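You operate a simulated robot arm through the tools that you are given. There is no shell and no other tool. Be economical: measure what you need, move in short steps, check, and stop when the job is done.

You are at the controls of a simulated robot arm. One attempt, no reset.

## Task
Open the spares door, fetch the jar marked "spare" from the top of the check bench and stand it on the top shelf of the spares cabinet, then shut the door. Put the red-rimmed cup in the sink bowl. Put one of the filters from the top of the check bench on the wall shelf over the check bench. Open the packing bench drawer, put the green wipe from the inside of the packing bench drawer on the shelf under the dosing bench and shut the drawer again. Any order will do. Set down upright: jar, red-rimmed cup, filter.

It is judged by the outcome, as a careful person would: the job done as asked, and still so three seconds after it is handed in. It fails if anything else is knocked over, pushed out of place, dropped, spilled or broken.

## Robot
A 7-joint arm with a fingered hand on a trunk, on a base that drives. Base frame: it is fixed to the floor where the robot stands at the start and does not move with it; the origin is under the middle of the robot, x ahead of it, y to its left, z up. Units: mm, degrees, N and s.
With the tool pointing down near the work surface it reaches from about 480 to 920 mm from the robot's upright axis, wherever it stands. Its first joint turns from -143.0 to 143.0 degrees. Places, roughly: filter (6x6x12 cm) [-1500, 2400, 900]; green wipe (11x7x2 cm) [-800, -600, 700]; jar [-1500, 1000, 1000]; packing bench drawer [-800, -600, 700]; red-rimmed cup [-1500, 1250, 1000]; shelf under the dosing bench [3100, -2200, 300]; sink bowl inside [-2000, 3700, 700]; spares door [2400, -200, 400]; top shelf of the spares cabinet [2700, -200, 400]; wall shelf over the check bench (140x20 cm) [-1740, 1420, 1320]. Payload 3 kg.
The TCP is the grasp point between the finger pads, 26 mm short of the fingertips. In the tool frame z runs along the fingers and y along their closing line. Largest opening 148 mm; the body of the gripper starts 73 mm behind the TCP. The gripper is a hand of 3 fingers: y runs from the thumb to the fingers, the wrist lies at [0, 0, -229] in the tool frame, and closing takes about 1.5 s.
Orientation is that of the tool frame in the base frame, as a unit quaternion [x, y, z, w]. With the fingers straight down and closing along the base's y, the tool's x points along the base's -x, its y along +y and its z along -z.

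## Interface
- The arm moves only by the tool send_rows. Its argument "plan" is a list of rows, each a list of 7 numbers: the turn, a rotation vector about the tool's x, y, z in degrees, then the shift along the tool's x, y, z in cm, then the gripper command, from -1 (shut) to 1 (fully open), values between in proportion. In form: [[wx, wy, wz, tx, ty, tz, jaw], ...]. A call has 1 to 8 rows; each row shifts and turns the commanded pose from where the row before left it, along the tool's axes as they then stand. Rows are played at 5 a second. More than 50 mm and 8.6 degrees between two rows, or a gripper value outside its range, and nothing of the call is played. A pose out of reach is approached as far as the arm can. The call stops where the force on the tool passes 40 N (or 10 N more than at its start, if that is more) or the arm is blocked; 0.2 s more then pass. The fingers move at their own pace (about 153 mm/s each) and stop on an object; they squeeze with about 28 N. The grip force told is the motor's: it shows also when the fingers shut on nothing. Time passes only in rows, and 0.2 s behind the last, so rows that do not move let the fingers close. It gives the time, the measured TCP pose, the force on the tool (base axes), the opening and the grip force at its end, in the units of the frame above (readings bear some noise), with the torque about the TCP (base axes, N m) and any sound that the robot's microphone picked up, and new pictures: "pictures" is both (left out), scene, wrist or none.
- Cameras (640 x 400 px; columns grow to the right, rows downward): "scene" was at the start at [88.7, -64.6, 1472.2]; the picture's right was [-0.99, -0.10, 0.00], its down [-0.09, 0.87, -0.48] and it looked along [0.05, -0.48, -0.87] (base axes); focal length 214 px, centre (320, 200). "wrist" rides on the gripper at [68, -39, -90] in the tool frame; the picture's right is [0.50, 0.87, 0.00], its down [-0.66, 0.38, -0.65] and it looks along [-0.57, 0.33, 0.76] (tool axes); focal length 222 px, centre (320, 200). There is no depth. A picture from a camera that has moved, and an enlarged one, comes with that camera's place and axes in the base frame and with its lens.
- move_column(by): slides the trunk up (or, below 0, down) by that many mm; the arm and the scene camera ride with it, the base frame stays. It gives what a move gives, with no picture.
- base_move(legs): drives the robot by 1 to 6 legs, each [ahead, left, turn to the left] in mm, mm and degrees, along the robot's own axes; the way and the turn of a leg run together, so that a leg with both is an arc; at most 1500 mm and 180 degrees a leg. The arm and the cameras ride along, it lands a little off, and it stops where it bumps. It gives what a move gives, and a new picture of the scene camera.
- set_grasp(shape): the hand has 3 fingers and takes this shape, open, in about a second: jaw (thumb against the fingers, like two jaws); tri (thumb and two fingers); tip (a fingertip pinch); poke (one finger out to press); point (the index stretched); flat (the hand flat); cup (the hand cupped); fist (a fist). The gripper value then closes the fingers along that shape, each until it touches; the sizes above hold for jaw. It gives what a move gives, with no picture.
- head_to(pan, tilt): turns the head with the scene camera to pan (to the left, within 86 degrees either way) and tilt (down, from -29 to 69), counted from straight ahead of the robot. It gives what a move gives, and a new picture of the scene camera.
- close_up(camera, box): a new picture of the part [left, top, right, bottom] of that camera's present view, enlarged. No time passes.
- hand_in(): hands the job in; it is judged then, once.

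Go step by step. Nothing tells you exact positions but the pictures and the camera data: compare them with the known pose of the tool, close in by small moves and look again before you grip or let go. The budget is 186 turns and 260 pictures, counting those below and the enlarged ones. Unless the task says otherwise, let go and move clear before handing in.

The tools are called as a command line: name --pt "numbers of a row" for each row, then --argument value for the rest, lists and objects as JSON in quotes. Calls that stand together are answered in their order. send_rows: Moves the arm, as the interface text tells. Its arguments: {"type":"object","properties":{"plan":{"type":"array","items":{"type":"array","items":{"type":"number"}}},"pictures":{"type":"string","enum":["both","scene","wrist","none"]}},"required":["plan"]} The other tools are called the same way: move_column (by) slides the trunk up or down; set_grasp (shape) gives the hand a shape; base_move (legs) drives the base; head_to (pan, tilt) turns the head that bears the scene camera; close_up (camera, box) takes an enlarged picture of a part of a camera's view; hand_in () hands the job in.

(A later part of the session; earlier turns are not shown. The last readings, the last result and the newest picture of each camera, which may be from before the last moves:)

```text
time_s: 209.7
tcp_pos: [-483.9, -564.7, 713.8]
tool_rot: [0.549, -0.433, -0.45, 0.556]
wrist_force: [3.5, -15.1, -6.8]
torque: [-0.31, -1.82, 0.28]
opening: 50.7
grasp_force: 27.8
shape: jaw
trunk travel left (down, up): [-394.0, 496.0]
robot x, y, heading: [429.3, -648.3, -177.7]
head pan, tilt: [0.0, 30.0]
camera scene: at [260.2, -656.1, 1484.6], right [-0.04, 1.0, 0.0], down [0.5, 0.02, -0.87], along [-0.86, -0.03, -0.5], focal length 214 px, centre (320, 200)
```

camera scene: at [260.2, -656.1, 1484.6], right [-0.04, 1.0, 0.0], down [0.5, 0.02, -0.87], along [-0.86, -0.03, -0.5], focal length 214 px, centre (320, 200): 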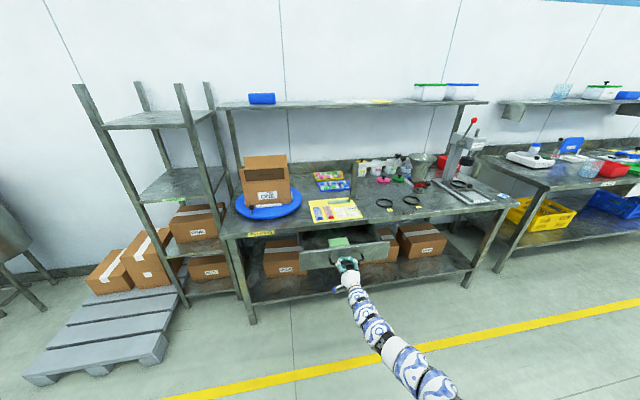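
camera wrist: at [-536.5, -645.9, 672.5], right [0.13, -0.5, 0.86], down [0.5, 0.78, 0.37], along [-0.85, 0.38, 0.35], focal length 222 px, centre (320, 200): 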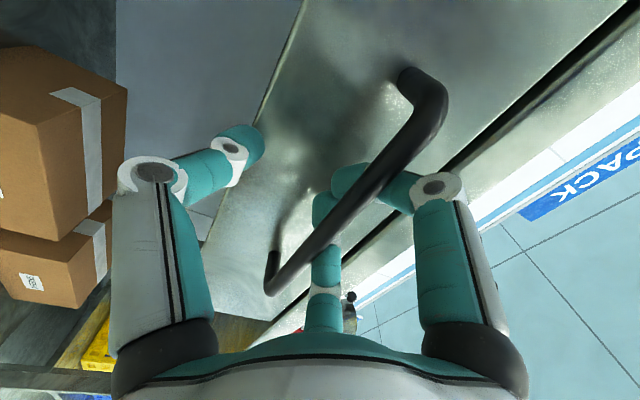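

base_move --legs '[[-90, -12, 0]]'

close_up --camera "scene" --box '[260, 190, 420, 300]'

```text
time_s: 210.8
tcp_pos: [-394.8, -548.5, 714.2]
tool_rot: [0.549, -0.434, -0.449, 0.555]
wrist_force: [-4.2, 23.3, -4.9]
torque: [0.88, -1.49, -0.43]
opening: 49.9
grasp_force: 28.0
shape: jaw
trunk travel left (down, up): [-394.0, 496.0]
robot x, y, heading: [522.3, -635.6, -177.8]
head pan, tilt: [0.0, 30.0]
camera scene: at [349.3, -638.4, 1484.6], right [-0.04, 1.0, 0.0], down [0.5, 0.02, -0.87], along [-0.86, -0.03, -0.5], focal length 214 px, centre (320, 200)
```

scene: 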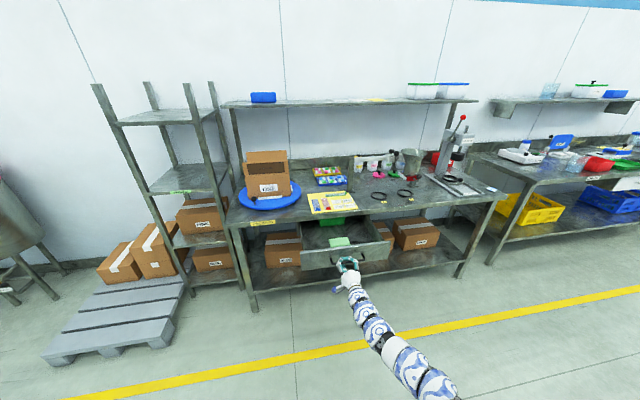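

```text
3.64 times, centred on (340, 245) of scene
camera zoom: at [349.3, -638.4, 1484.6], right [-0.04, 1.0, 0.0], down [0.5, 0.02, -0.87], along [-0.86, -0.03, -0.5], focal length 780 px, centre (247, 36)
```

zoom: 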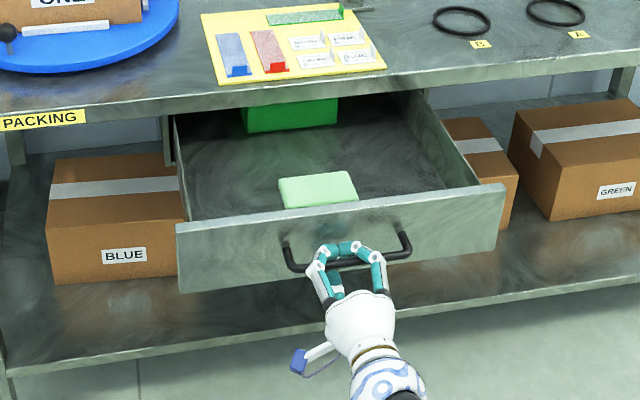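

The drawer is open ~245 mm; the light-green wipe lies near its front. Release, back away a bit and turn the hand downward.

send_rows --pt "0 0 0 0 0 0 0" --pt "0 0 0 0 0 0 0.4" --pt "0 0 0 0 0 0 0.4" --pt "0 0 0 0 0 -3 0.4" --pt "0 0 0 0 0 -4 0.4" --pictures "none"

base_move --legs '[[-120, -24, 0]]'

move_column --by 250

send_rows --pt "8.5 0 0 0 0 0 0.4" --pt "8.5 0 0 0 0 0 0.4" --pt "8.5 0 0 0 0 0 0.4" --pt "8.5 0 0 0 0 0 0.4" --pt "8.5 0 0 0 0 0 0.4" --pt "8.5 0 0 0 0 0 0.4" --pt "8.5 0 0 0 0 0 0.4" --pt "8.5 0 0 0 0 0 0.4" --pictures "none"

send_rows --pt "8.5 0 0 0 0 0 0.4" --pt "8.5 0 0 0 0 0 0.4" --pt "5 0 0 0 0 0 0.4" --pictures "both"

```text
time_s: 212.0
tcp_pos: [-352.5, -533.6, 694.2]
tool_rot: [0.548, -0.433, -0.45, 0.556]
wrist_force: [-0.4, -0.1, -0.1]
torque: [0.0, 0.01, -0.07]
opening: 103.5
grasp_force: 0.1
shape: jaw
out of reach, approached as far as the arm can: row 5
trunk travel left (down, up): [-394.0, 496.0]
robot x, y, heading: [519.1, -634.5, -177.8]
head pan, tilt: [0.0, 30.0]
```

```text
time_s: 213.3
tcp_pos: [-232.3, -505.9, 693.4]
tool_rot: [0.549, -0.432, -0.45, 0.556]
wrist_force: [-0.4, 0.1, -0.2]
torque: [0.0, 0.02, -0.01]
opening: 103.6
grasp_force: 0.0
shape: jaw
trunk travel left (down, up): [-394.0, 496.0]
robot x, y, heading: [639.7, -605.1, -177.8]
head pan, tilt: [0.0, 30.0]
camera scene: at [470.3, -611.7, 1484.7], right [-0.04, 1.0, 0.0], down [0.5, 0.02, -0.87], along [-0.87, -0.03, -0.5], focal length 214 px, centre (320, 200)
```

scene: 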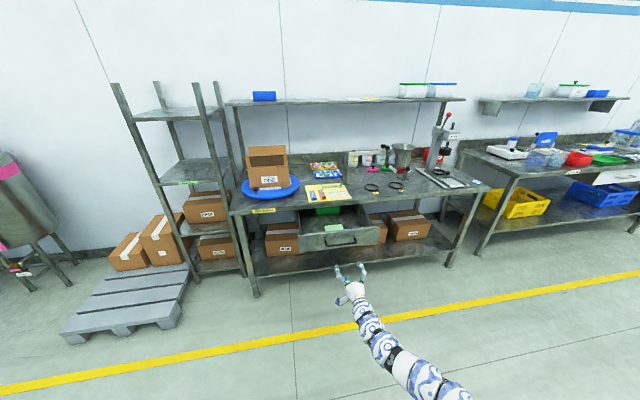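

```text
time_s: 215.9
tcp_pos: [-232.0, -505.1, 942.9]
tool_rot: [0.549, -0.432, -0.45, 0.556]
wrist_force: [0.8, 1.2, 0.2]
torque: [0.01, 0.01, 0.01]
opening: 103.2
grasp_force: 0.2
shape: jaw
trunk travel left (down, up): [-644.0, 246.0]
robot x, y, heading: [639.4, -605.5, -177.8]
head pan, tilt: [0.0, 30.0]
```

```text
time_s: 217.7
tcp_pos: [-255.2, -494.3, 889.0]
tool_rot: [0.751, -0.61, -0.162, 0.191]
wrist_force: [0.0, -0.1, 0.0]
torque: [0.01, 0.0, 0.02]
opening: 103.3
grasp_force: 0.1
shape: jaw
out of reach, approached as far as the arm can: row 1, 2, 3, 4, 7, 8
trunk travel left (down, up): [-644.0, 246.0]
robot x, y, heading: [640.6, -607.1, -177.7]
head pan, tilt: [0.0, 30.0]
```

```text
time_s: 218.5
tcp_pos: [-217.7, -518.2, 930.4]
tool_rot: [0.763, -0.636, -0.073, 0.084]
wrist_force: [0.9, 0.0, -0.1]
torque: [-0.03, 0.01, 0.0]
opening: 103.6
grasp_force: 0.0
shape: jaw
out of reach, approached as far as the arm can: row 1, 2, 3
trunk travel left (down, up): [-644.0, 246.0]
robot x, y, heading: [635.4, -608.2, -177.6]
head pan, tilt: [0.0, 30.0]
camera scene: at [470.4, -611.5, 1734.7], right [-0.04, 1.0, 0.0], down [0.5, 0.02, -0.87], along [-0.87, -0.03, -0.5], focal length 214 px, centre (320, 200)
camera wrist: at [-148.8, -575.2, 1010.3], right [-0.74, -0.64, 0.19], down [-0.34, 0.6, 0.72], along [-0.58, 0.47, -0.66], focal length 222 px, centre (320, 200)
```

scene: 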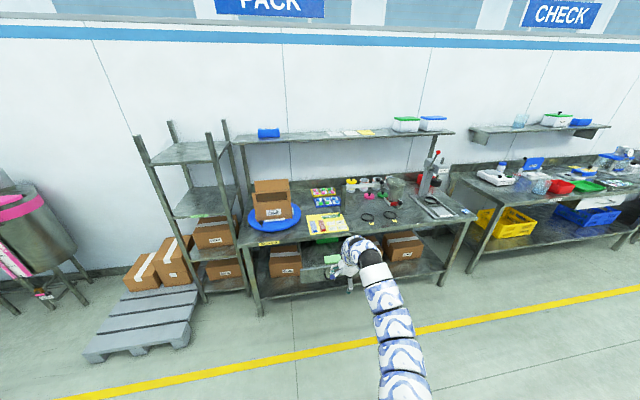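
wrist: 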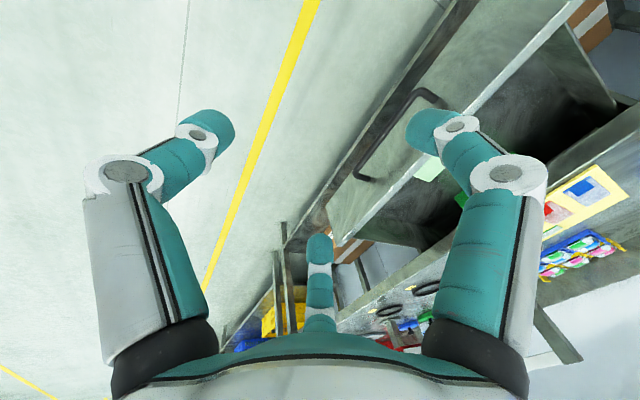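

Nearly vertical; still ~13° off. Lower a little and finish the turn.

send_rows --pt "0 0 0 0 0 4 0.4" --pt "0 0 0 0 0 4 0.4" --pt "6.3 0 0 0 0 0 0.4" --pt "6.3 0 0 0 0 0 0.4" --pictures "none"

close_up --camera "scene" --box '[270, 190, 430, 300]'

```text
time_s: 219.5
tcp_pos: [-170.4, -539.3, 942.6]
tool_rot: [0.772, -0.636, -0.008, 0.001]
wrist_force: [0.3, 0.3, 0.6]
torque: [0.03, 0.0, 0.0]
opening: 103.4
grasp_force: 0.1
shape: jaw
out of reach, approached as far as the arm can: row 1, 2, 3, 4
trunk travel left (down, up): [-644.0, 246.0]
robot x, y, heading: [636.4, -603.3, -177.9]
head pan, tilt: [0.0, 30.0]
```

```text
3.64 times, centred on (350, 245) of scene
camera zoom: at [470.8, -612.6, 1734.8], right [-0.04, 1.0, 0.0], down [0.5, 0.02, -0.87], along [-0.87, -0.03, -0.5], focal length 780 px, centre (211, 36)
```

zoom: 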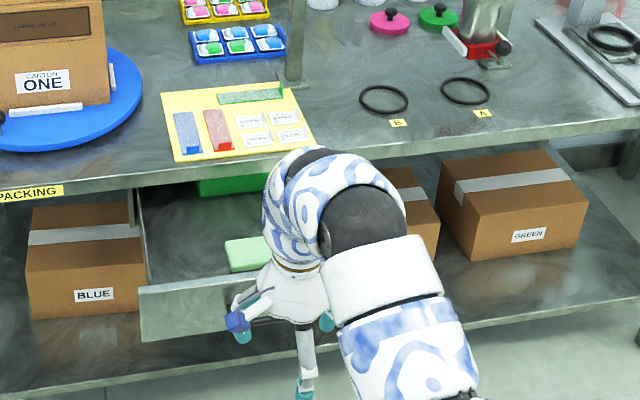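

Wipe ≈ (-556,-569, z≈700). Drive so the hand is above it and look down.

base_move --legs '[[375, 16, 0]]'

close_up --camera "wrist" --box '[0, 0, 640, 400]'

head_to --pan 0 --tilt 50

```text
time_s: 221.8
tcp_pos: [-542.9, -565.9, 942.8]
tool_rot: [0.771, -0.637, -0.007, 0.002]
wrist_force: [-0.1, 0.0, -0.7]
torque: [-0.01, -0.01, 0.05]
opening: 103.1
grasp_force: 0.1
shape: jaw
trunk travel left (down, up): [-644.0, 246.0]
robot x, y, heading: [268.7, -636.8, -177.8]
head pan, tilt: [0.0, 30.0]
camera scene: at [97.9, -640.9, 1734.6], right [-0.03, 1.0, 0.0], down [0.5, 0.02, -0.87], along [-0.87, -0.03, -0.5], focal length 214 px, centre (320, 200)
```

scene: 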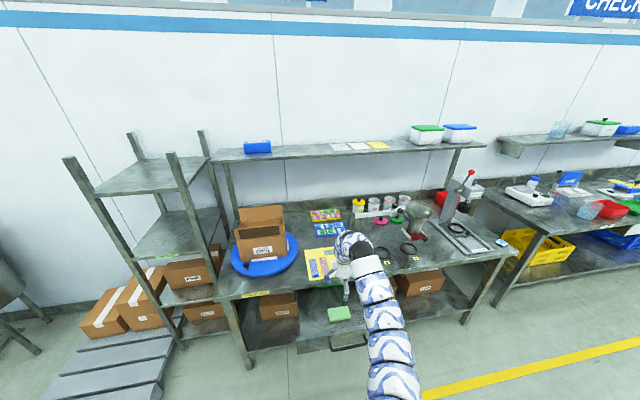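

```text
1.00 times, centred on (320, 200) of wrist (not enlarged: the box is as wide or as high as the picture)
camera zoom: at [-490.1, -625.3, 1031.1], right [-0.76, -0.65, 0.01], down [-0.49, 0.57, 0.66], along [-0.44, 0.5, -0.75], focal length 222 px, centre (320, 200)
```

zoom: 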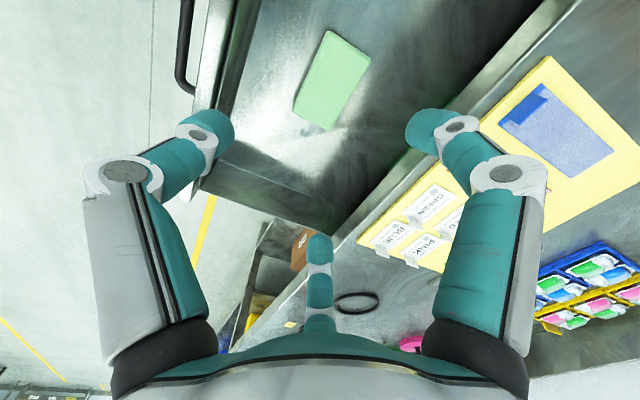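

```text
time_s: 222.7
tcp_pos: [-541.3, -565.9, 942.4]
tool_rot: [0.771, -0.637, -0.007, 0.003]
wrist_force: [0.2, -0.6, -0.8]
torque: [-0.02, 0.01, -0.01]
opening: 103.4
grasp_force: 0.1
shape: jaw
trunk travel left (down, up): [-644.0, 246.0]
robot x, y, heading: [268.4, -635.2, -178.2]
head pan, tilt: [0.0, 50.0]
camera scene: at [112.1, -640.4, 1705.3], right [-0.03, 1.0, 0.0], down [0.77, 0.03, -0.64], along [-0.64, -0.02, -0.77], focal length 214 px, centre (320, 200)
```

scene: 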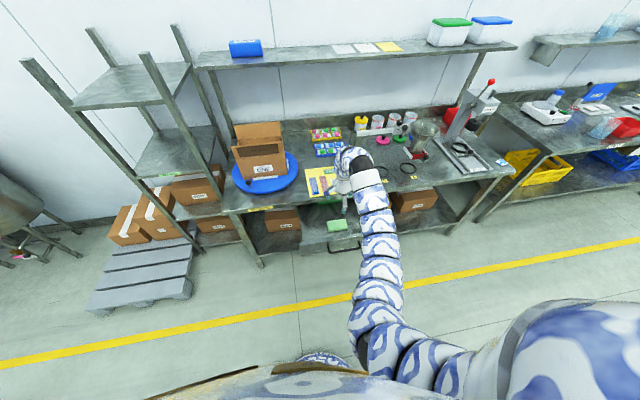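

Wipe centre ≈ (-558,-575), aligned with the jaws. Fine-shift and lower to just above it.

base_move --legs '[[16, 9, 0]]'

move_column --by -185

close_up --camera "wrist" --box '[0, 0, 640, 400]'

close_up --camera "scene" --box '[290, 180, 390, 260]'

```text
time_s: 223.4
tcp_pos: [-558.5, -575.8, 941.0]
tool_rot: [0.77, -0.637, -0.007, 0.001]
wrist_force: [0.0, -0.1, 0.5]
torque: [0.01, -0.06, -0.02]
opening: 103.6
grasp_force: 0.0
shape: jaw
trunk travel left (down, up): [-644.0, 246.0]
robot x, y, heading: [251.5, -647.8, -178.0]
head pan, tilt: [0.0, 50.0]
camera scene: at [94.8, -650.7, 1705.0], right [-0.03, 1.0, 0.0], down [0.77, 0.03, -0.64], along [-0.64, -0.02, -0.77], focal length 214 px, centre (320, 200)
```

scene: 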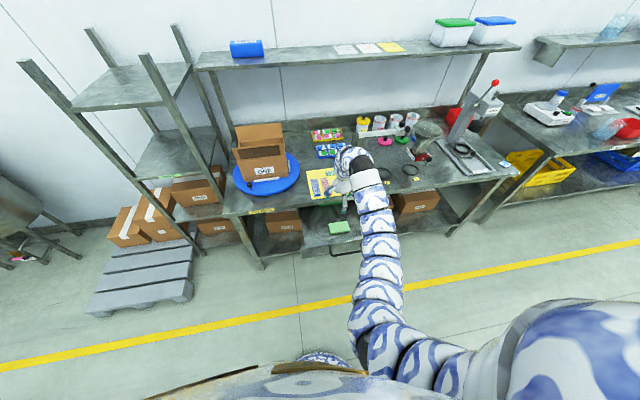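

```text
time_s: 225.5
tcp_pos: [-557.6, -575.5, 758.0]
tool_rot: [0.771, -0.637, -0.006, 0.002]
wrist_force: [0.0, -0.8, -0.6]
torque: [0.01, -0.02, 0.03]
opening: 103.2
grasp_force: 0.1
shape: jaw
trunk travel left (down, up): [-459.0, 431.0]
robot x, y, heading: [255.8, -647.2, -178.0]
head pan, tilt: [0.0, 50.0]
```

```text
1.00 times, centred on (320, 200) of wrist (not enlarged: the box is as wide or as high as the picture)
camera zoom: at [-505.5, -635.0, 846.5], right [-0.76, -0.65, 0.01], down [-0.49, 0.57, 0.66], along [-0.44, 0.5, -0.75], focal length 222 px, centre (320, 200)
```

zoom: 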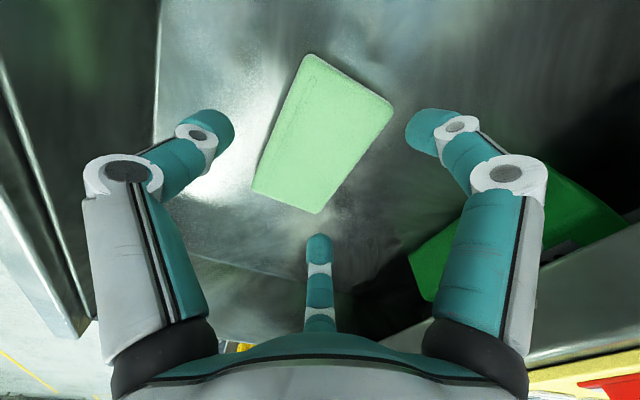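

```text
5.00 times, centred on (340, 220) of scene
camera zoom: at [96.3, -650.0, 1520.2], right [-0.03, 1.0, 0.0], down [0.77, 0.03, -0.64], along [-0.64, -0.02, -0.77], focal length 1072 px, centre (220, 100)
```

zoom: 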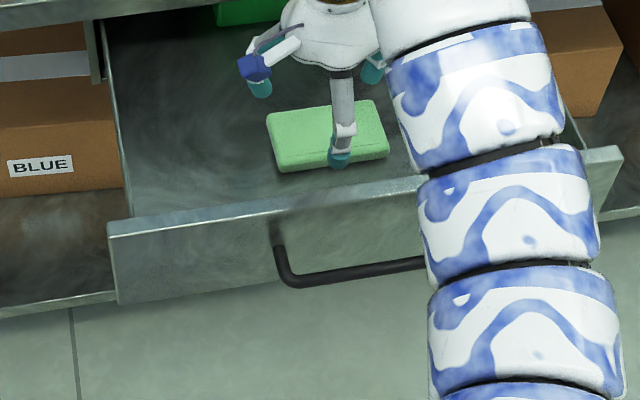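

Wipe top ≈ z 668, floor ≈ 650. Lower further.

move_column --by -62

send_rows --pt "0 0 0 0 0.3 0.4 0.4" --pt "0 0 0 0 0 0.4 0.4" --pictures "wrist"

close_up --camera "scene" --box '[290, 180, 390, 260]'

```text
time_s: 226.2
tcp_pos: [-561.9, -576.8, 725.8]
tool_rot: [0.771, -0.637, -0.013, 0.007]
wrist_force: [-0.2, -3.2, 27.5]
torque: [1.28, 1.05, 0.05]
opening: 102.5
grasp_force: 0.0
shape: jaw
trunk travel left (down, up): [-421.0, 469.0]
robot x, y, heading: [253.6, -644.2, -177.8]
head pan, tilt: [0.0, 50.0]
stopped: the force on the tool passed its limit at 48 N (the readings are from after the stop); the commanded pose is now the measured one
```

```text
time_s: 226.6
tcp_pos: [-565.0, -579.8, 726.8]
tool_rot: [0.771, -0.637, -0.015, 0.011]
wrist_force: [0.0, -2.1, 28.5]
torque: [1.42, 1.2, 0.08]
opening: 102.9
grasp_force: 0.1
shape: jaw
trunk travel left (down, up): [-421.0, 469.0]
robot x, y, heading: [251.3, -644.9, -178.4]
head pan, tilt: [0.0, 50.0]
stopped in row 2: the force on the tool passed its limit at 42 N (the readings are from after the stop); the commanded pose is now the measured one
camera wrist: at [-510.1, -638.7, 813.8], right [-0.76, -0.66, 0.03], down [-0.47, 0.57, 0.67], along [-0.45, 0.5, -0.74], focal length 222 px, centre (320, 200)
```

wrist: 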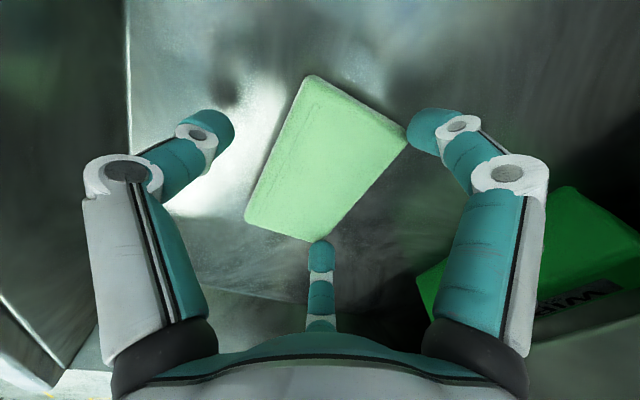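

```text
5.00 times, centred on (340, 220) of scene
camera zoom: at [98.7, -650.7, 1482.3], right [-0.04, 1.0, 0.0], down [0.76, 0.03, -0.64], along [-0.64, -0.02, -0.76], focal length 1072 px, centre (220, 100)
```

zoom: 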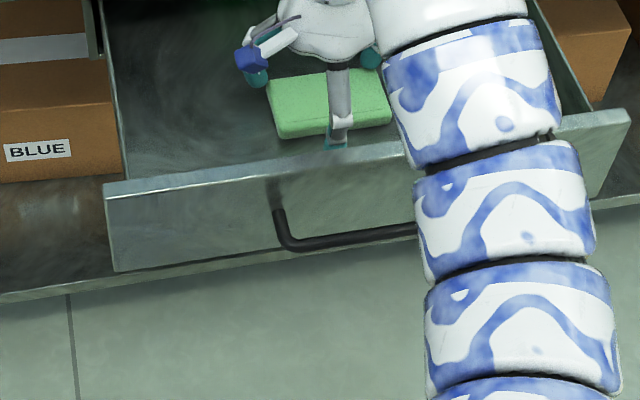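

A fingertip is resting on the wipe's corner: the hand's three fingers close radially and the wipe top is at z≈700. Lift, open fully and re-centre.

send_rows --pt "0 0 0 0 0 -2 1" --pt "-2 0 0 0 0 -2 1" --pt "0 0 0 0 0 0 1" --pictures "wrist"

close_up --camera "scene" --box '[290, 180, 390, 260]'

```text
time_s: 227.4
tcp_pos: [-562.9, -577.5, 762.3]
tool_rot: [0.771, -0.636, -0.023, 0.021]
wrist_force: [0.0, 0.3, -0.3]
torque: [0.0, 0.01, -0.03]
opening: 148.1
grasp_force: 0.0
shape: jaw
trunk travel left (down, up): [-421.0, 469.0]
robot x, y, heading: [253.4, -645.7, -177.8]
head pan, tilt: [0.0, 50.0]
camera wrist: at [-506.2, -636.1, 849.8], right [-0.75, -0.65, 0.05], down [-0.45, 0.57, 0.68], along [-0.47, 0.49, -0.73], focal length 222 px, centre (320, 200)
```

wrist: 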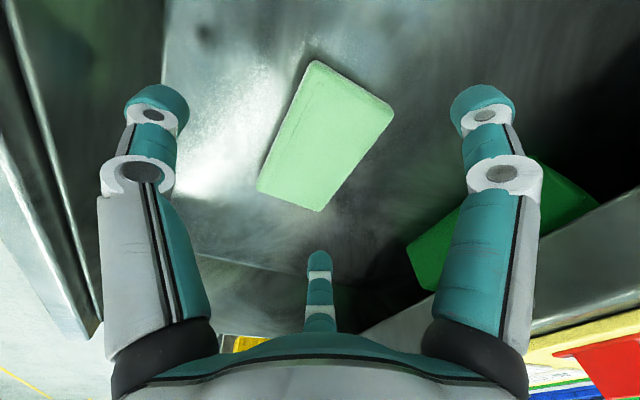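

```text
5.00 times, centred on (340, 220) of scene
camera zoom: at [96.2, -650.1, 1481.8], right [-0.04, 1.0, 0.0], down [0.77, 0.03, -0.64], along [-0.64, -0.02, -0.77], focal length 1072 px, centre (220, 100)
```

zoom: 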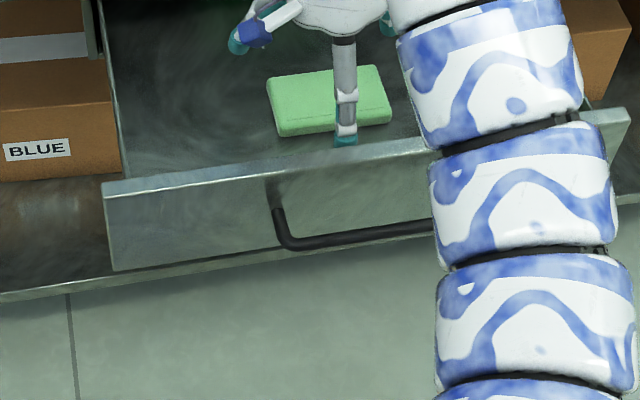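

Wipe is centred within 5 mm, top ≈ z 700. Correct the tilt and descend with the hand fully open.

send_rows --pt "3.6 0 0 -0.5 0 0 1" --pt "0 0 0 0 0 2 1" --pt "0 0 0 0 0 1.5 1" --pt "0 0 0 0 0 0.8 1" --pt "0 0 0 0 0 0 1" --pictures "wrist"

```text
time_s: 228.4
tcp_pos: [-545.1, -590.5, 709.6]
tool_rot: [0.772, -0.636, -0.006, 0.001]
wrist_force: [-1.2, 0.1, 24.2]
torque: [-0.42, -0.96, -0.05]
opening: 147.9
grasp_force: 0.0
shape: jaw
out of reach, approached as far as the arm can: row 1
trunk travel left (down, up): [-421.0, 469.0]
robot x, y, heading: [249.5, -642.9, -178.2]
head pan, tilt: [0.0, 50.0]
stopped in row 5: the force on the tool passed its limit at 44 N (the readings are from after the stop); the commanded pose is now the measured one
camera wrist: at [-493.2, -649.9, 798.5], right [-0.76, -0.65, 0.01], down [-0.49, 0.57, 0.66], along [-0.44, 0.5, -0.75], focal length 222 px, centre (320, 200)
```

wrist: 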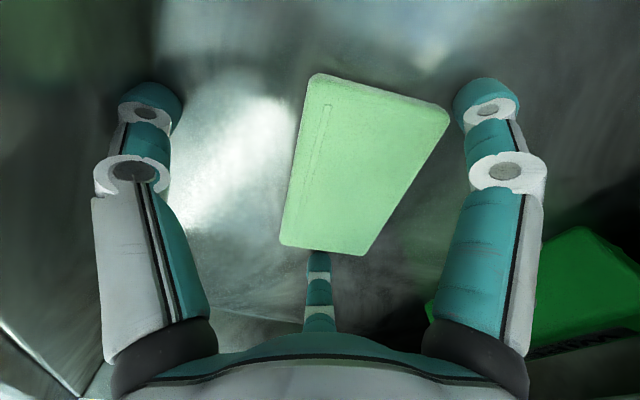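

The hand is around the wipe, touching the drawer floor (z≈683). Lift 6 mm and close.

send_rows --pt "0 0 0 0 0 -0.7 1" --pt "0 0 0 0 0 0 0.5" --pt "0 0 0 0 0 0 0" --pt "0 0 0 0 0 0 -1" --pt "0 0 0 0 0 0 -1" --pt "0 0 0 0 0 0 -1" --pt "0 0 0 0 0 0 -1" --pictures "wrist"

close_up --camera "scene" --box '[290, 180, 390, 260]'

```text
time_s: 230.0
tcp_pos: [-544.8, -590.1, 713.5]
tool_rot: [0.771, -0.637, -0.005, -0.002]
wrist_force: [0.5, -0.4, 0.4]
torque: [-0.07, 0.03, 0.01]
opening: 39.7
grasp_force: 27.8
shape: jaw
trunk travel left (down, up): [-421.0, 469.0]
robot x, y, heading: [251.4, -645.5, -178.0]
head pan, tilt: [0.0, 50.0]
camera wrist: at [-493.1, -649.4, 802.7], right [-0.76, -0.65, 0.0], down [-0.49, 0.57, 0.66], along [-0.43, 0.5, -0.75], focal length 222 px, centre (320, 200)
```

wrist: 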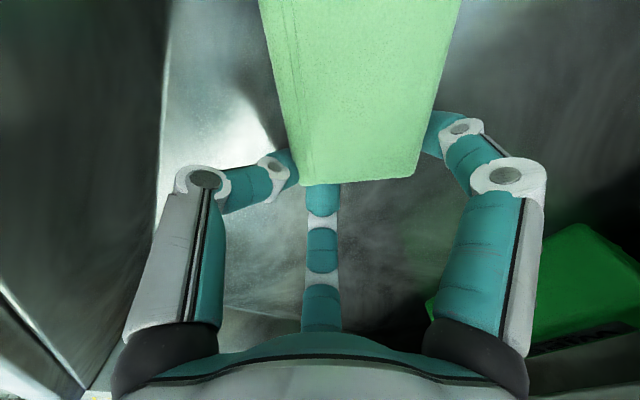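

```text
5.00 times, centred on (340, 220) of scene
camera zoom: at [96.1, -650.1, 1481.9], right [-0.04, 1.0, 0.0], down [0.77, 0.03, -0.64], along [-0.64, -0.02, -0.77], focal length 1072 px, centre (220, 100)
```

zoom: 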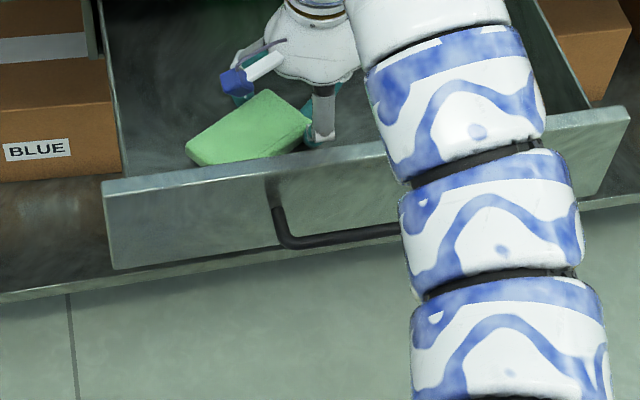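

The wipe was pushed sideways and is held at one end. Test-lift a little.

move_column --by 40

close_up --camera "scene" --box '[280, 180, 380, 260]'

close_up --camera "wrist" --box '[0, 0, 640, 400]'

```text
time_s: 230.8
tcp_pos: [-545.0, -589.2, 752.6]
tool_rot: [0.771, -0.637, -0.006, -0.001]
wrist_force: [-0.8, 0.1, 0.3]
torque: [-0.01, 0.0, -0.02]
opening: 39.9
grasp_force: 27.4
shape: jaw
trunk travel left (down, up): [-461.0, 429.0]
robot x, y, heading: [254.1, -642.4, -178.0]
head pan, tilt: [0.0, 50.0]
```

```text
5.00 times, centred on (330, 220) of scene
camera zoom: at [95.8, -650.0, 1521.9], right [-0.04, 1.0, 0.0], down [0.77, 0.03, -0.64], along [-0.64, -0.02, -0.77], focal length 1072 px, centre (270, 100)
```

zoom: 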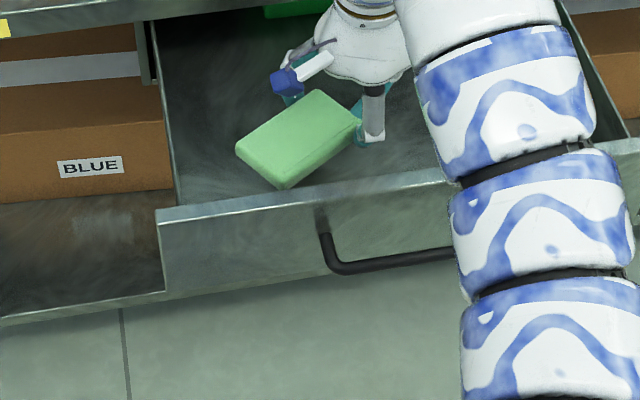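

```text
1.00 times, centred on (320, 200) of wrist (not enlarged: the box is as wide or as high as the picture)
camera zoom: at [-493.3, -649.4, 842.5], right [-0.76, -0.65, 0.0], down [-0.49, 0.57, 0.66], along [-0.43, 0.5, -0.75], focal length 222 px, centre (320, 200)
```

zoom: 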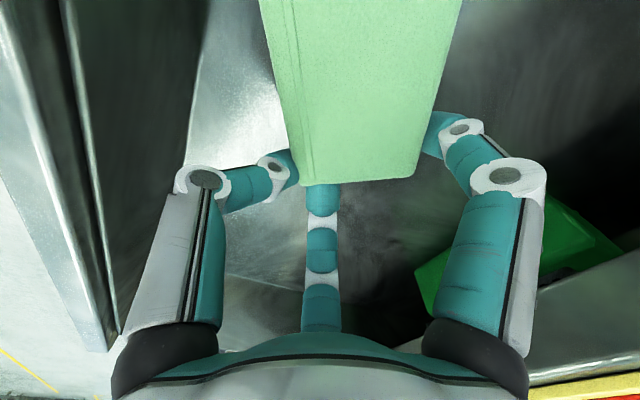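

It holds. Raise clear, back away, and take it to the dosing bench (I'll shut the drawer on the way back).

move_column --by 190

base_move --legs '[[-650, 0, 0], [0, 0, 178], [800, -1200, 0]]'

head_to --pan 0 --tilt 25

close_up --camera "wrist" --box '[0, 0, 640, 400]'

```text
time_s: 232.9
tcp_pos: [-546.8, -588.7, 941.9]
tool_rot: [0.771, -0.637, -0.006, -0.001]
wrist_force: [-1.2, -0.8, -0.5]
torque: [0.05, 0.0, 0.03]
opening: 39.3
grasp_force: 27.9
shape: jaw
trunk travel left (down, up): [-651.0, 239.0]
robot x, y, heading: [254.5, -643.9, -178.1]
head pan, tilt: [0.0, 50.0]
```

```text
time_s: 250.6
tcp_pos: [2423.6, -2029.1, 943.4]
tool_rot: [0.676, 0.737, -0.002, 0.005]
wrist_force: [0.7, -0.6, -0.7]
torque: [0.0, 0.02, 0.03]
opening: 39.8
grasp_force: 27.8
shape: jaw
trunk travel left (down, up): [-651.0, 239.0]
robot x, y, heading: [1635.8, -1895.6, -3.9]
head pan, tilt: [0.0, 50.0]
camera scene: at [1795.7, -1902.1, 1711.9], right [-0.07, -1.0, 0.0], down [-0.76, 0.05, -0.64], along [0.64, -0.04, -0.77], focal length 214 px, centre (320, 200)
```

scene: 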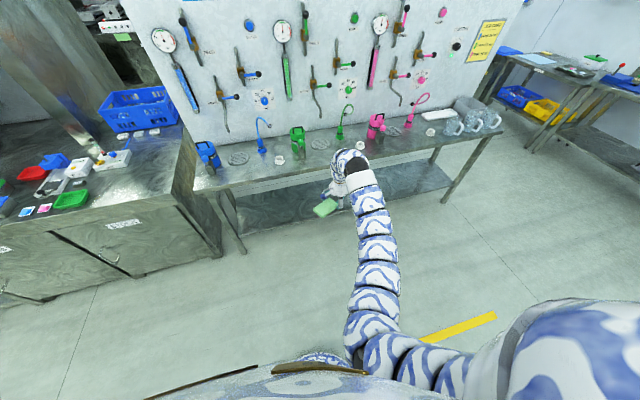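

```text
time_s: 251.5
tcp_pos: [2423.9, -2030.3, 943.7]
tool_rot: [0.676, 0.737, -0.001, 0.005]
wrist_force: [0.3, -0.3, -0.5]
torque: [-0.04, 0.01, 0.02]
opening: 39.8
grasp_force: 27.9
shape: jaw
trunk travel left (down, up): [-651.0, 239.0]
robot x, y, heading: [1640.7, -1888.7, -4.1]
head pan, tilt: [0.0, 25.0]
camera scene: at [1810.6, -1903.0, 1749.3], right [-0.07, -1.0, 0.0], down [-0.42, 0.03, -0.91], along [0.9, -0.06, -0.42], focal length 214 px, centre (320, 200)
```

scene: 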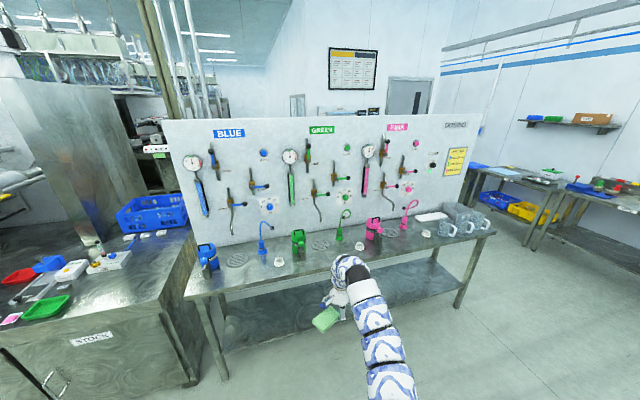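

```text
1.00 times, centred on (320, 200) of wrist (not enlarged: the box is as wide or as high as the picture)
camera zoom: at [2378.9, -1965.1, 1032.7], right [0.82, 0.57, 0.0], down [0.43, -0.62, 0.66], along [0.38, -0.54, -0.75], focal length 222 px, centre (320, 200)
```

zoom: 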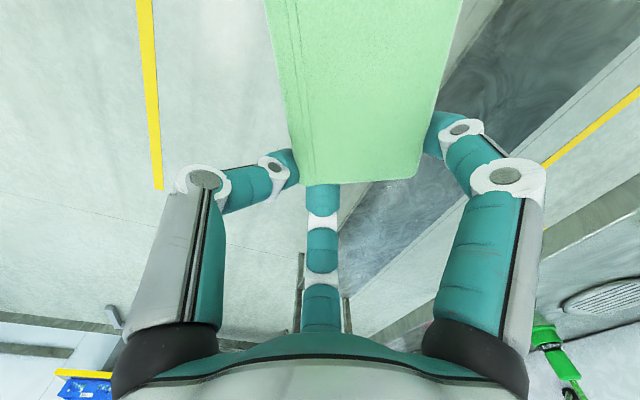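

The whole room is yawed ~12° from my frame. The dosing shelf's front edge is around x≈2780 at y≈-2030. Lower the hand in front of it and look.

base_move --legs '[[0, 0, 4]]'

move_column --by -400

move_column --by -160

head_to --pan 0 --tilt 30

close_up --camera "scene" --box '[200, 130, 440, 290]'

```text
time_s: 252.3
tcp_pos: [2431.5, -1973.7, 943.7]
tool_rot: [0.649, 0.761, 0.0, 0.005]
wrist_force: [-0.6, 0.2, -1.2]
torque: [-0.02, 0.02, 0.0]
opening: 39.5
grasp_force: 28.1
shape: jaw
trunk travel left (down, up): [-651.0, 239.0]
robot x, y, heading: [1636.6, -1889.9, 0.0]
head pan, tilt: [0.0, 25.0]
camera scene: at [1811.2, -1890.5, 1749.4], right [0.0, -1.0, 0.0], down [-0.42, 0.0, -0.91], along [0.91, 0.0, -0.42], focal length 214 px, centre (320, 200)
```

scene: 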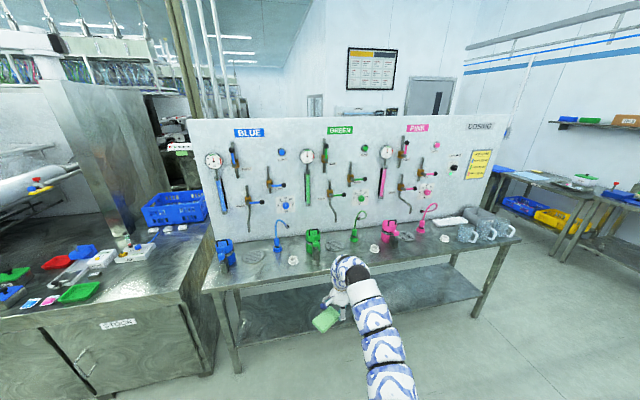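

```text
time_s: 256.2
tcp_pos: [2431.8, -1973.2, 543.3]
tool_rot: [0.649, 0.761, 0.0, 0.005]
wrist_force: [-0.3, -0.4, -0.1]
torque: [-0.03, -0.01, 0.01]
opening: 39.7
grasp_force: 28.0
shape: jaw
trunk travel left (down, up): [-251.0, 639.0]
robot x, y, heading: [1635.1, -1887.7, -0.0]
head pan, tilt: [0.0, 25.0]
```

```text
time_s: 258.0
tcp_pos: [2430.4, -1974.1, 384.1]
tool_rot: [0.649, 0.761, 0.0, 0.005]
wrist_force: [-0.8, -0.3, 0.1]
torque: [0.0, 0.0, -0.01]
opening: 39.5
grasp_force: 27.5
shape: jaw
trunk travel left (down, up): [-91.0, 799.0]
robot x, y, heading: [1636.6, -1890.5, -0.0]
head pan, tilt: [0.0, 25.0]
```

```text
time_s: 258.7
tcp_pos: [2431.2, -1974.4, 384.3]
tool_rot: [0.649, 0.76, -0.001, 0.006]
wrist_force: [-0.3, 0.7, -0.4]
torque: [0.0, 0.0, -0.02]
opening: 39.7
grasp_force: 28.0
shape: jaw
trunk travel left (down, up): [-91.0, 799.0]
robot x, y, heading: [1630.7, -1892.5, 0.0]
head pan, tilt: [0.0, 30.0]
camera scene: at [1809.3, -1890.8, 1181.4], right [0.0, -1.0, 0.0], down [-0.5, 0.0, -0.87], along [0.87, 0.0, -0.5], focal length 214 px, centre (320, 200)
```

scene: 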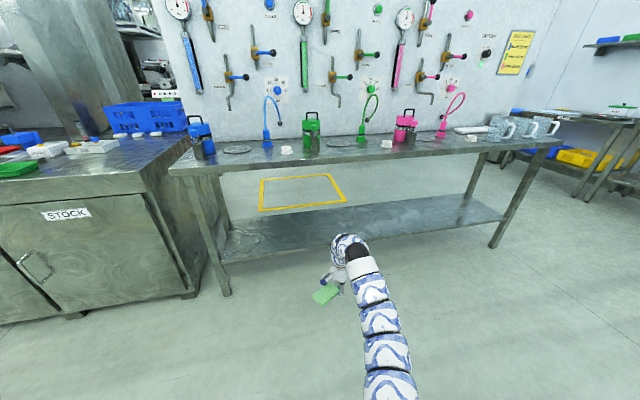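

```text
2.50 times, centred on (320, 210) of scene
camera zoom: at [1809.3, -1890.8, 1181.4], right [0.0, -1.0, 0.0], down [-0.5, 0.0, -0.87], along [0.87, 0.0, -0.5], focal length 536 px, centre (320, 175)
```

zoom: 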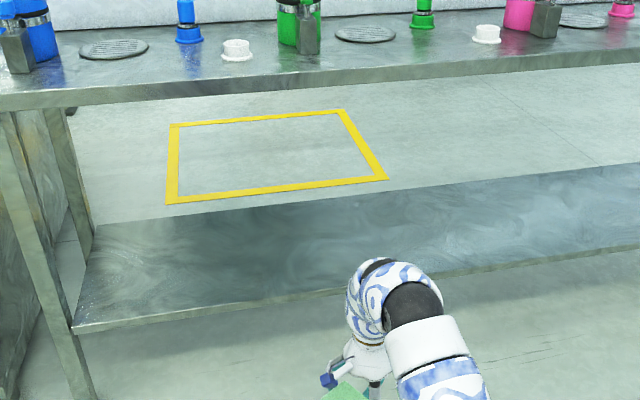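

Clear path under the bench top: the arm's top is ~690, bench underside ~800. Drive in.

base_move --legs '[[300, 0, 0]]'

close_up --camera "scene" --box '[240, 130, 440, 290]'

```text
time_s: 260.7
tcp_pos: [2732.9, -1974.6, 384.5]
tool_rot: [0.65, 0.76, -0.001, 0.005]
wrist_force: [-0.1, -0.4, -1.3]
torque: [-0.02, -0.01, 0.02]
opening: 39.6
grasp_force: 27.9
shape: jaw
trunk travel left (down, up): [-91.0, 799.0]
robot x, y, heading: [1935.6, -1891.2, 0.1]
head pan, tilt: [0.0, 30.0]
camera scene: at [2110.6, -1890.7, 1181.4], right [0.0, -1.0, 0.0], down [-0.5, 0.0, -0.87], along [0.87, 0.0, -0.5], focal length 214 px, centre (320, 200)
```

scene: 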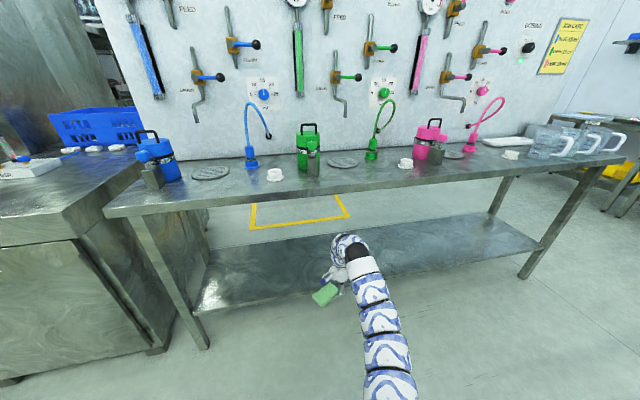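

```text
2.50 times, centred on (340, 210) of scene
camera zoom: at [2110.6, -1890.7, 1181.4], right [0.0, -1.0, 0.0], down [-0.5, 0.0, -0.87], along [0.87, 0.0, -0.5], focal length 536 px, centre (270, 175)
```

zoom: 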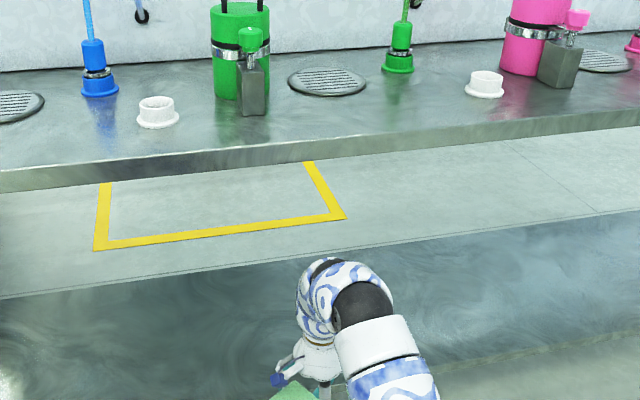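

base_move --legs '[[165, 0, 0]]'

head_to --pan 0 --tilt 45

close_up --camera "wrist" --box '[0, 0, 640, 400]'

```text
time_s: 262.1
tcp_pos: [2898.4, -1975.4, 382.7]
tool_rot: [0.651, 0.759, -0.001, 0.005]
wrist_force: [0.2, 0.8, -0.3]
torque: [-0.03, 0.01, 0.01]
opening: 39.6
grasp_force: 27.7
shape: jaw
trunk travel left (down, up): [-91.0, 799.0]
robot x, y, heading: [2103.1, -1889.7, -0.3]
head pan, tilt: [0.0, 30.0]
camera scene: at [2275.4, -1890.8, 1181.4], right [0.0, -1.0, 0.0], down [-0.5, 0.0, -0.87], along [0.87, 0.0, -0.5], focal length 214 px, centre (320, 200)
```

scene: 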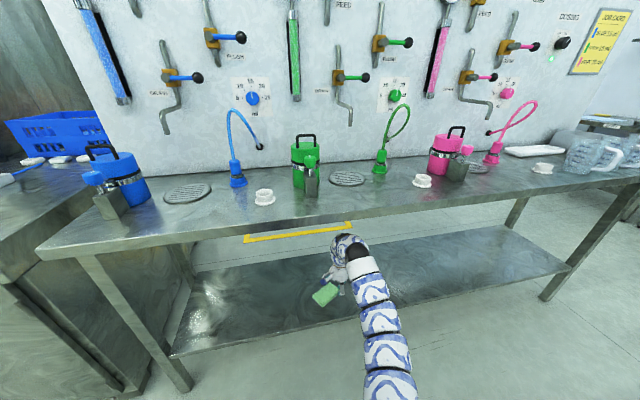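

```text
time_s: 262.9
tcp_pos: [2897.3, -1975.4, 384.5]
tool_rot: [0.651, 0.759, -0.001, 0.005]
wrist_force: [-0.5, -0.1, -0.8]
torque: [-0.01, 0.01, 0.02]
opening: 39.8
grasp_force: 28.1
shape: jaw
trunk travel left (down, up): [-91.0, 799.0]
robot x, y, heading: [2107.4, -1893.7, -0.0]
head pan, tilt: [0.0, 45.0]
camera scene: at [2266.4, -1890.9, 1158.9], right [0.0, -1.0, 0.0], down [-0.71, 0.0, -0.71], along [0.71, 0.0, -0.71], focal length 214 px, centre (320, 200)
```

scene: 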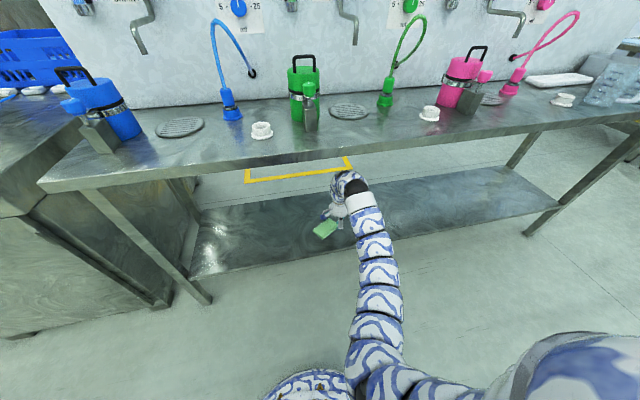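

```text
1.00 times, centred on (320, 200) of wrist (not enlarged: the box is as wide or as high as the picture)
camera zoom: at [2848.3, -1913.8, 472.8], right [0.78, 0.63, 0.0], down [0.47, -0.58, 0.66], along [0.41, -0.51, -0.75], focal length 222 px, centre (320, 200)
```

zoom: 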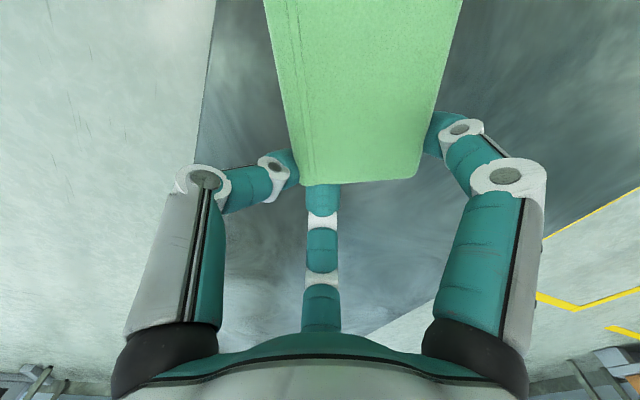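

The wipe is over the shelf. Lower to contact.

move_column --by -28

send_rows --pt "0 0 0 0 0 0.5 -1" --pt "0 0 0 0 0 0.5 -1" --pt "0 0 0 0 0 0 -1" --pictures "none"

close_up --camera "scene" --box '[290, 160, 390, 280]'

```text
time_s: 263.6
tcp_pos: [2897.6, -1975.1, 355.2]
tool_rot: [0.651, 0.759, 0.0, 0.005]
wrist_force: [0.0, 0.7, 0.1]
torque: [0.02, -0.02, -0.05]
opening: 39.4
grasp_force: 28.1
shape: jaw
trunk travel left (down, up): [-63.0, 827.0]
robot x, y, heading: [2105.1, -1893.1, -0.3]
head pan, tilt: [0.0, 45.0]
```

```text
time_s: 264.4
tcp_pos: [2896.6, -1974.2, 345.8]
tool_rot: [0.651, 0.759, -0.001, 0.005]
wrist_force: [-0.2, -0.1, 0.1]
torque: [0.0, -0.01, 0.01]
opening: 39.6
grasp_force: 28.1
shape: jaw
trunk travel left (down, up): [-63.0, 827.0]
robot x, y, heading: [2103.6, -1891.9, 0.1]
head pan, tilt: [0.0, 45.0]
```

```text
3.33 times, centred on (340, 220) of scene
camera zoom: at [2266.4, -1890.9, 1130.8], right [0.0, -1.0, 0.0], down [-0.71, 0.0, -0.71], along [0.71, 0.0, -0.71], focal length 715 px, centre (253, 133)
```

zoom: 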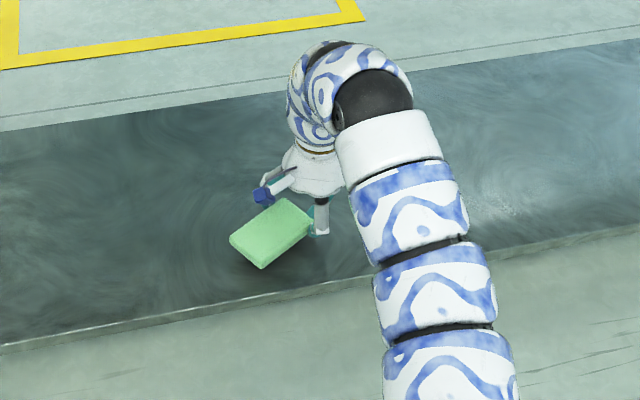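

Well inside the shelf. Lower until contact.

send_rows --pt "0 0 0 0 0 0.5 -1" --pt "0 0 0 0 0 0.5 -1" --pt "0 0 0 0 0 0.5 -1" --pt "0 0 0 0 0 0 -1" --pictures "none"

close_up --camera "scene" --box '[290, 200, 350, 260]'

```text
time_s: 265.4
tcp_pos: [2897.9, -1975.7, 330.9]
tool_rot: [0.65, 0.76, -0.001, 0.005]
wrist_force: [-0.4, 0.1, -0.5]
torque: [-0.03, 0.02, 0.02]
opening: 39.4
grasp_force: 28.1
shape: jaw
trunk travel left (down, up): [-63.0, 827.0]
robot x, y, heading: [2105.5, -1890.8, 0.1]
head pan, tilt: [0.0, 45.0]
```

```text
6.67 times, centred on (320, 230) of scene
camera zoom: at [2266.4, -1890.9, 1130.8], right [0.0, -1.0, 0.0], down [-0.71, 0.0, -0.71], along [0.71, 0.0, -0.71], focal length 1430 px, centre (320, 0)
```

zoom: 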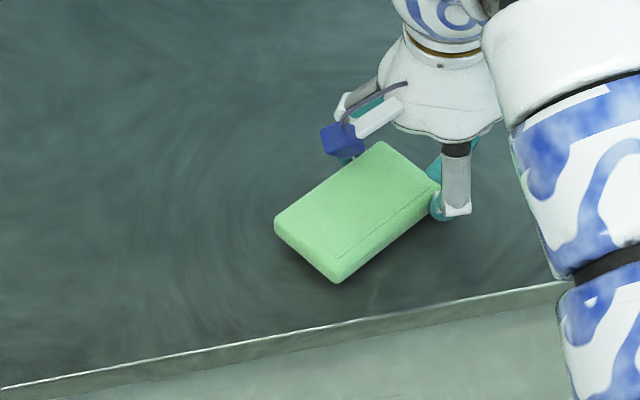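

send_rows --pt "0 0 0 0 0 0.5 -1" --pt "0 0 0 0 0 0.5 -1" --pt "0 0 0 0 0 0.5 -1" --pt "0 0 0 0 0 0 -1" --pictures "none"

close_up --camera "scene" --box '[290, 200, 350, 260]'

```text
time_s: 266.1
tcp_pos: [2898.8, -1974.2, 325.4]
tool_rot: [0.65, 0.76, 0.002, 0.007]
wrist_force: [-5.0, -1.0, 26.2]
torque: [0.6, 0.18, 0.07]
opening: 38.9
grasp_force: 27.9
shape: jaw
trunk travel left (down, up): [-63.0, 827.0]
robot x, y, heading: [2099.3, -1890.5, 0.1]
head pan, tilt: [0.0, 45.0]
stopped in row 3: the force on the tool passed its limit at 47 N (the readings are from after the stop); the commanded pose is now the measured one
```

```text
6.67 times, centred on (320, 230) of scene
camera zoom: at [2264.4, -1890.9, 1131.4], right [0.0, -1.0, 0.0], down [-0.71, 0.0, -0.71], along [0.71, 0.0, -0.71], focal length 1430 px, centre (320, 0)
```

zoom: 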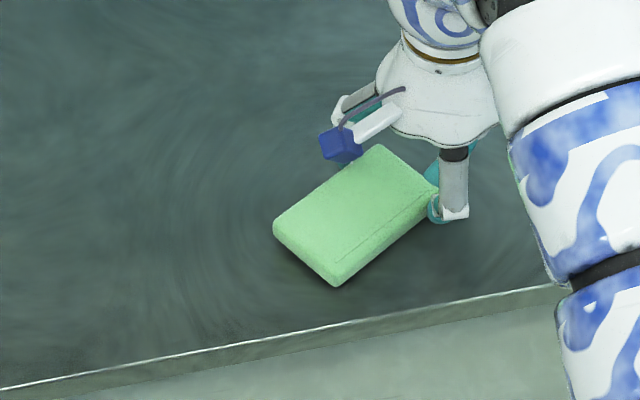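

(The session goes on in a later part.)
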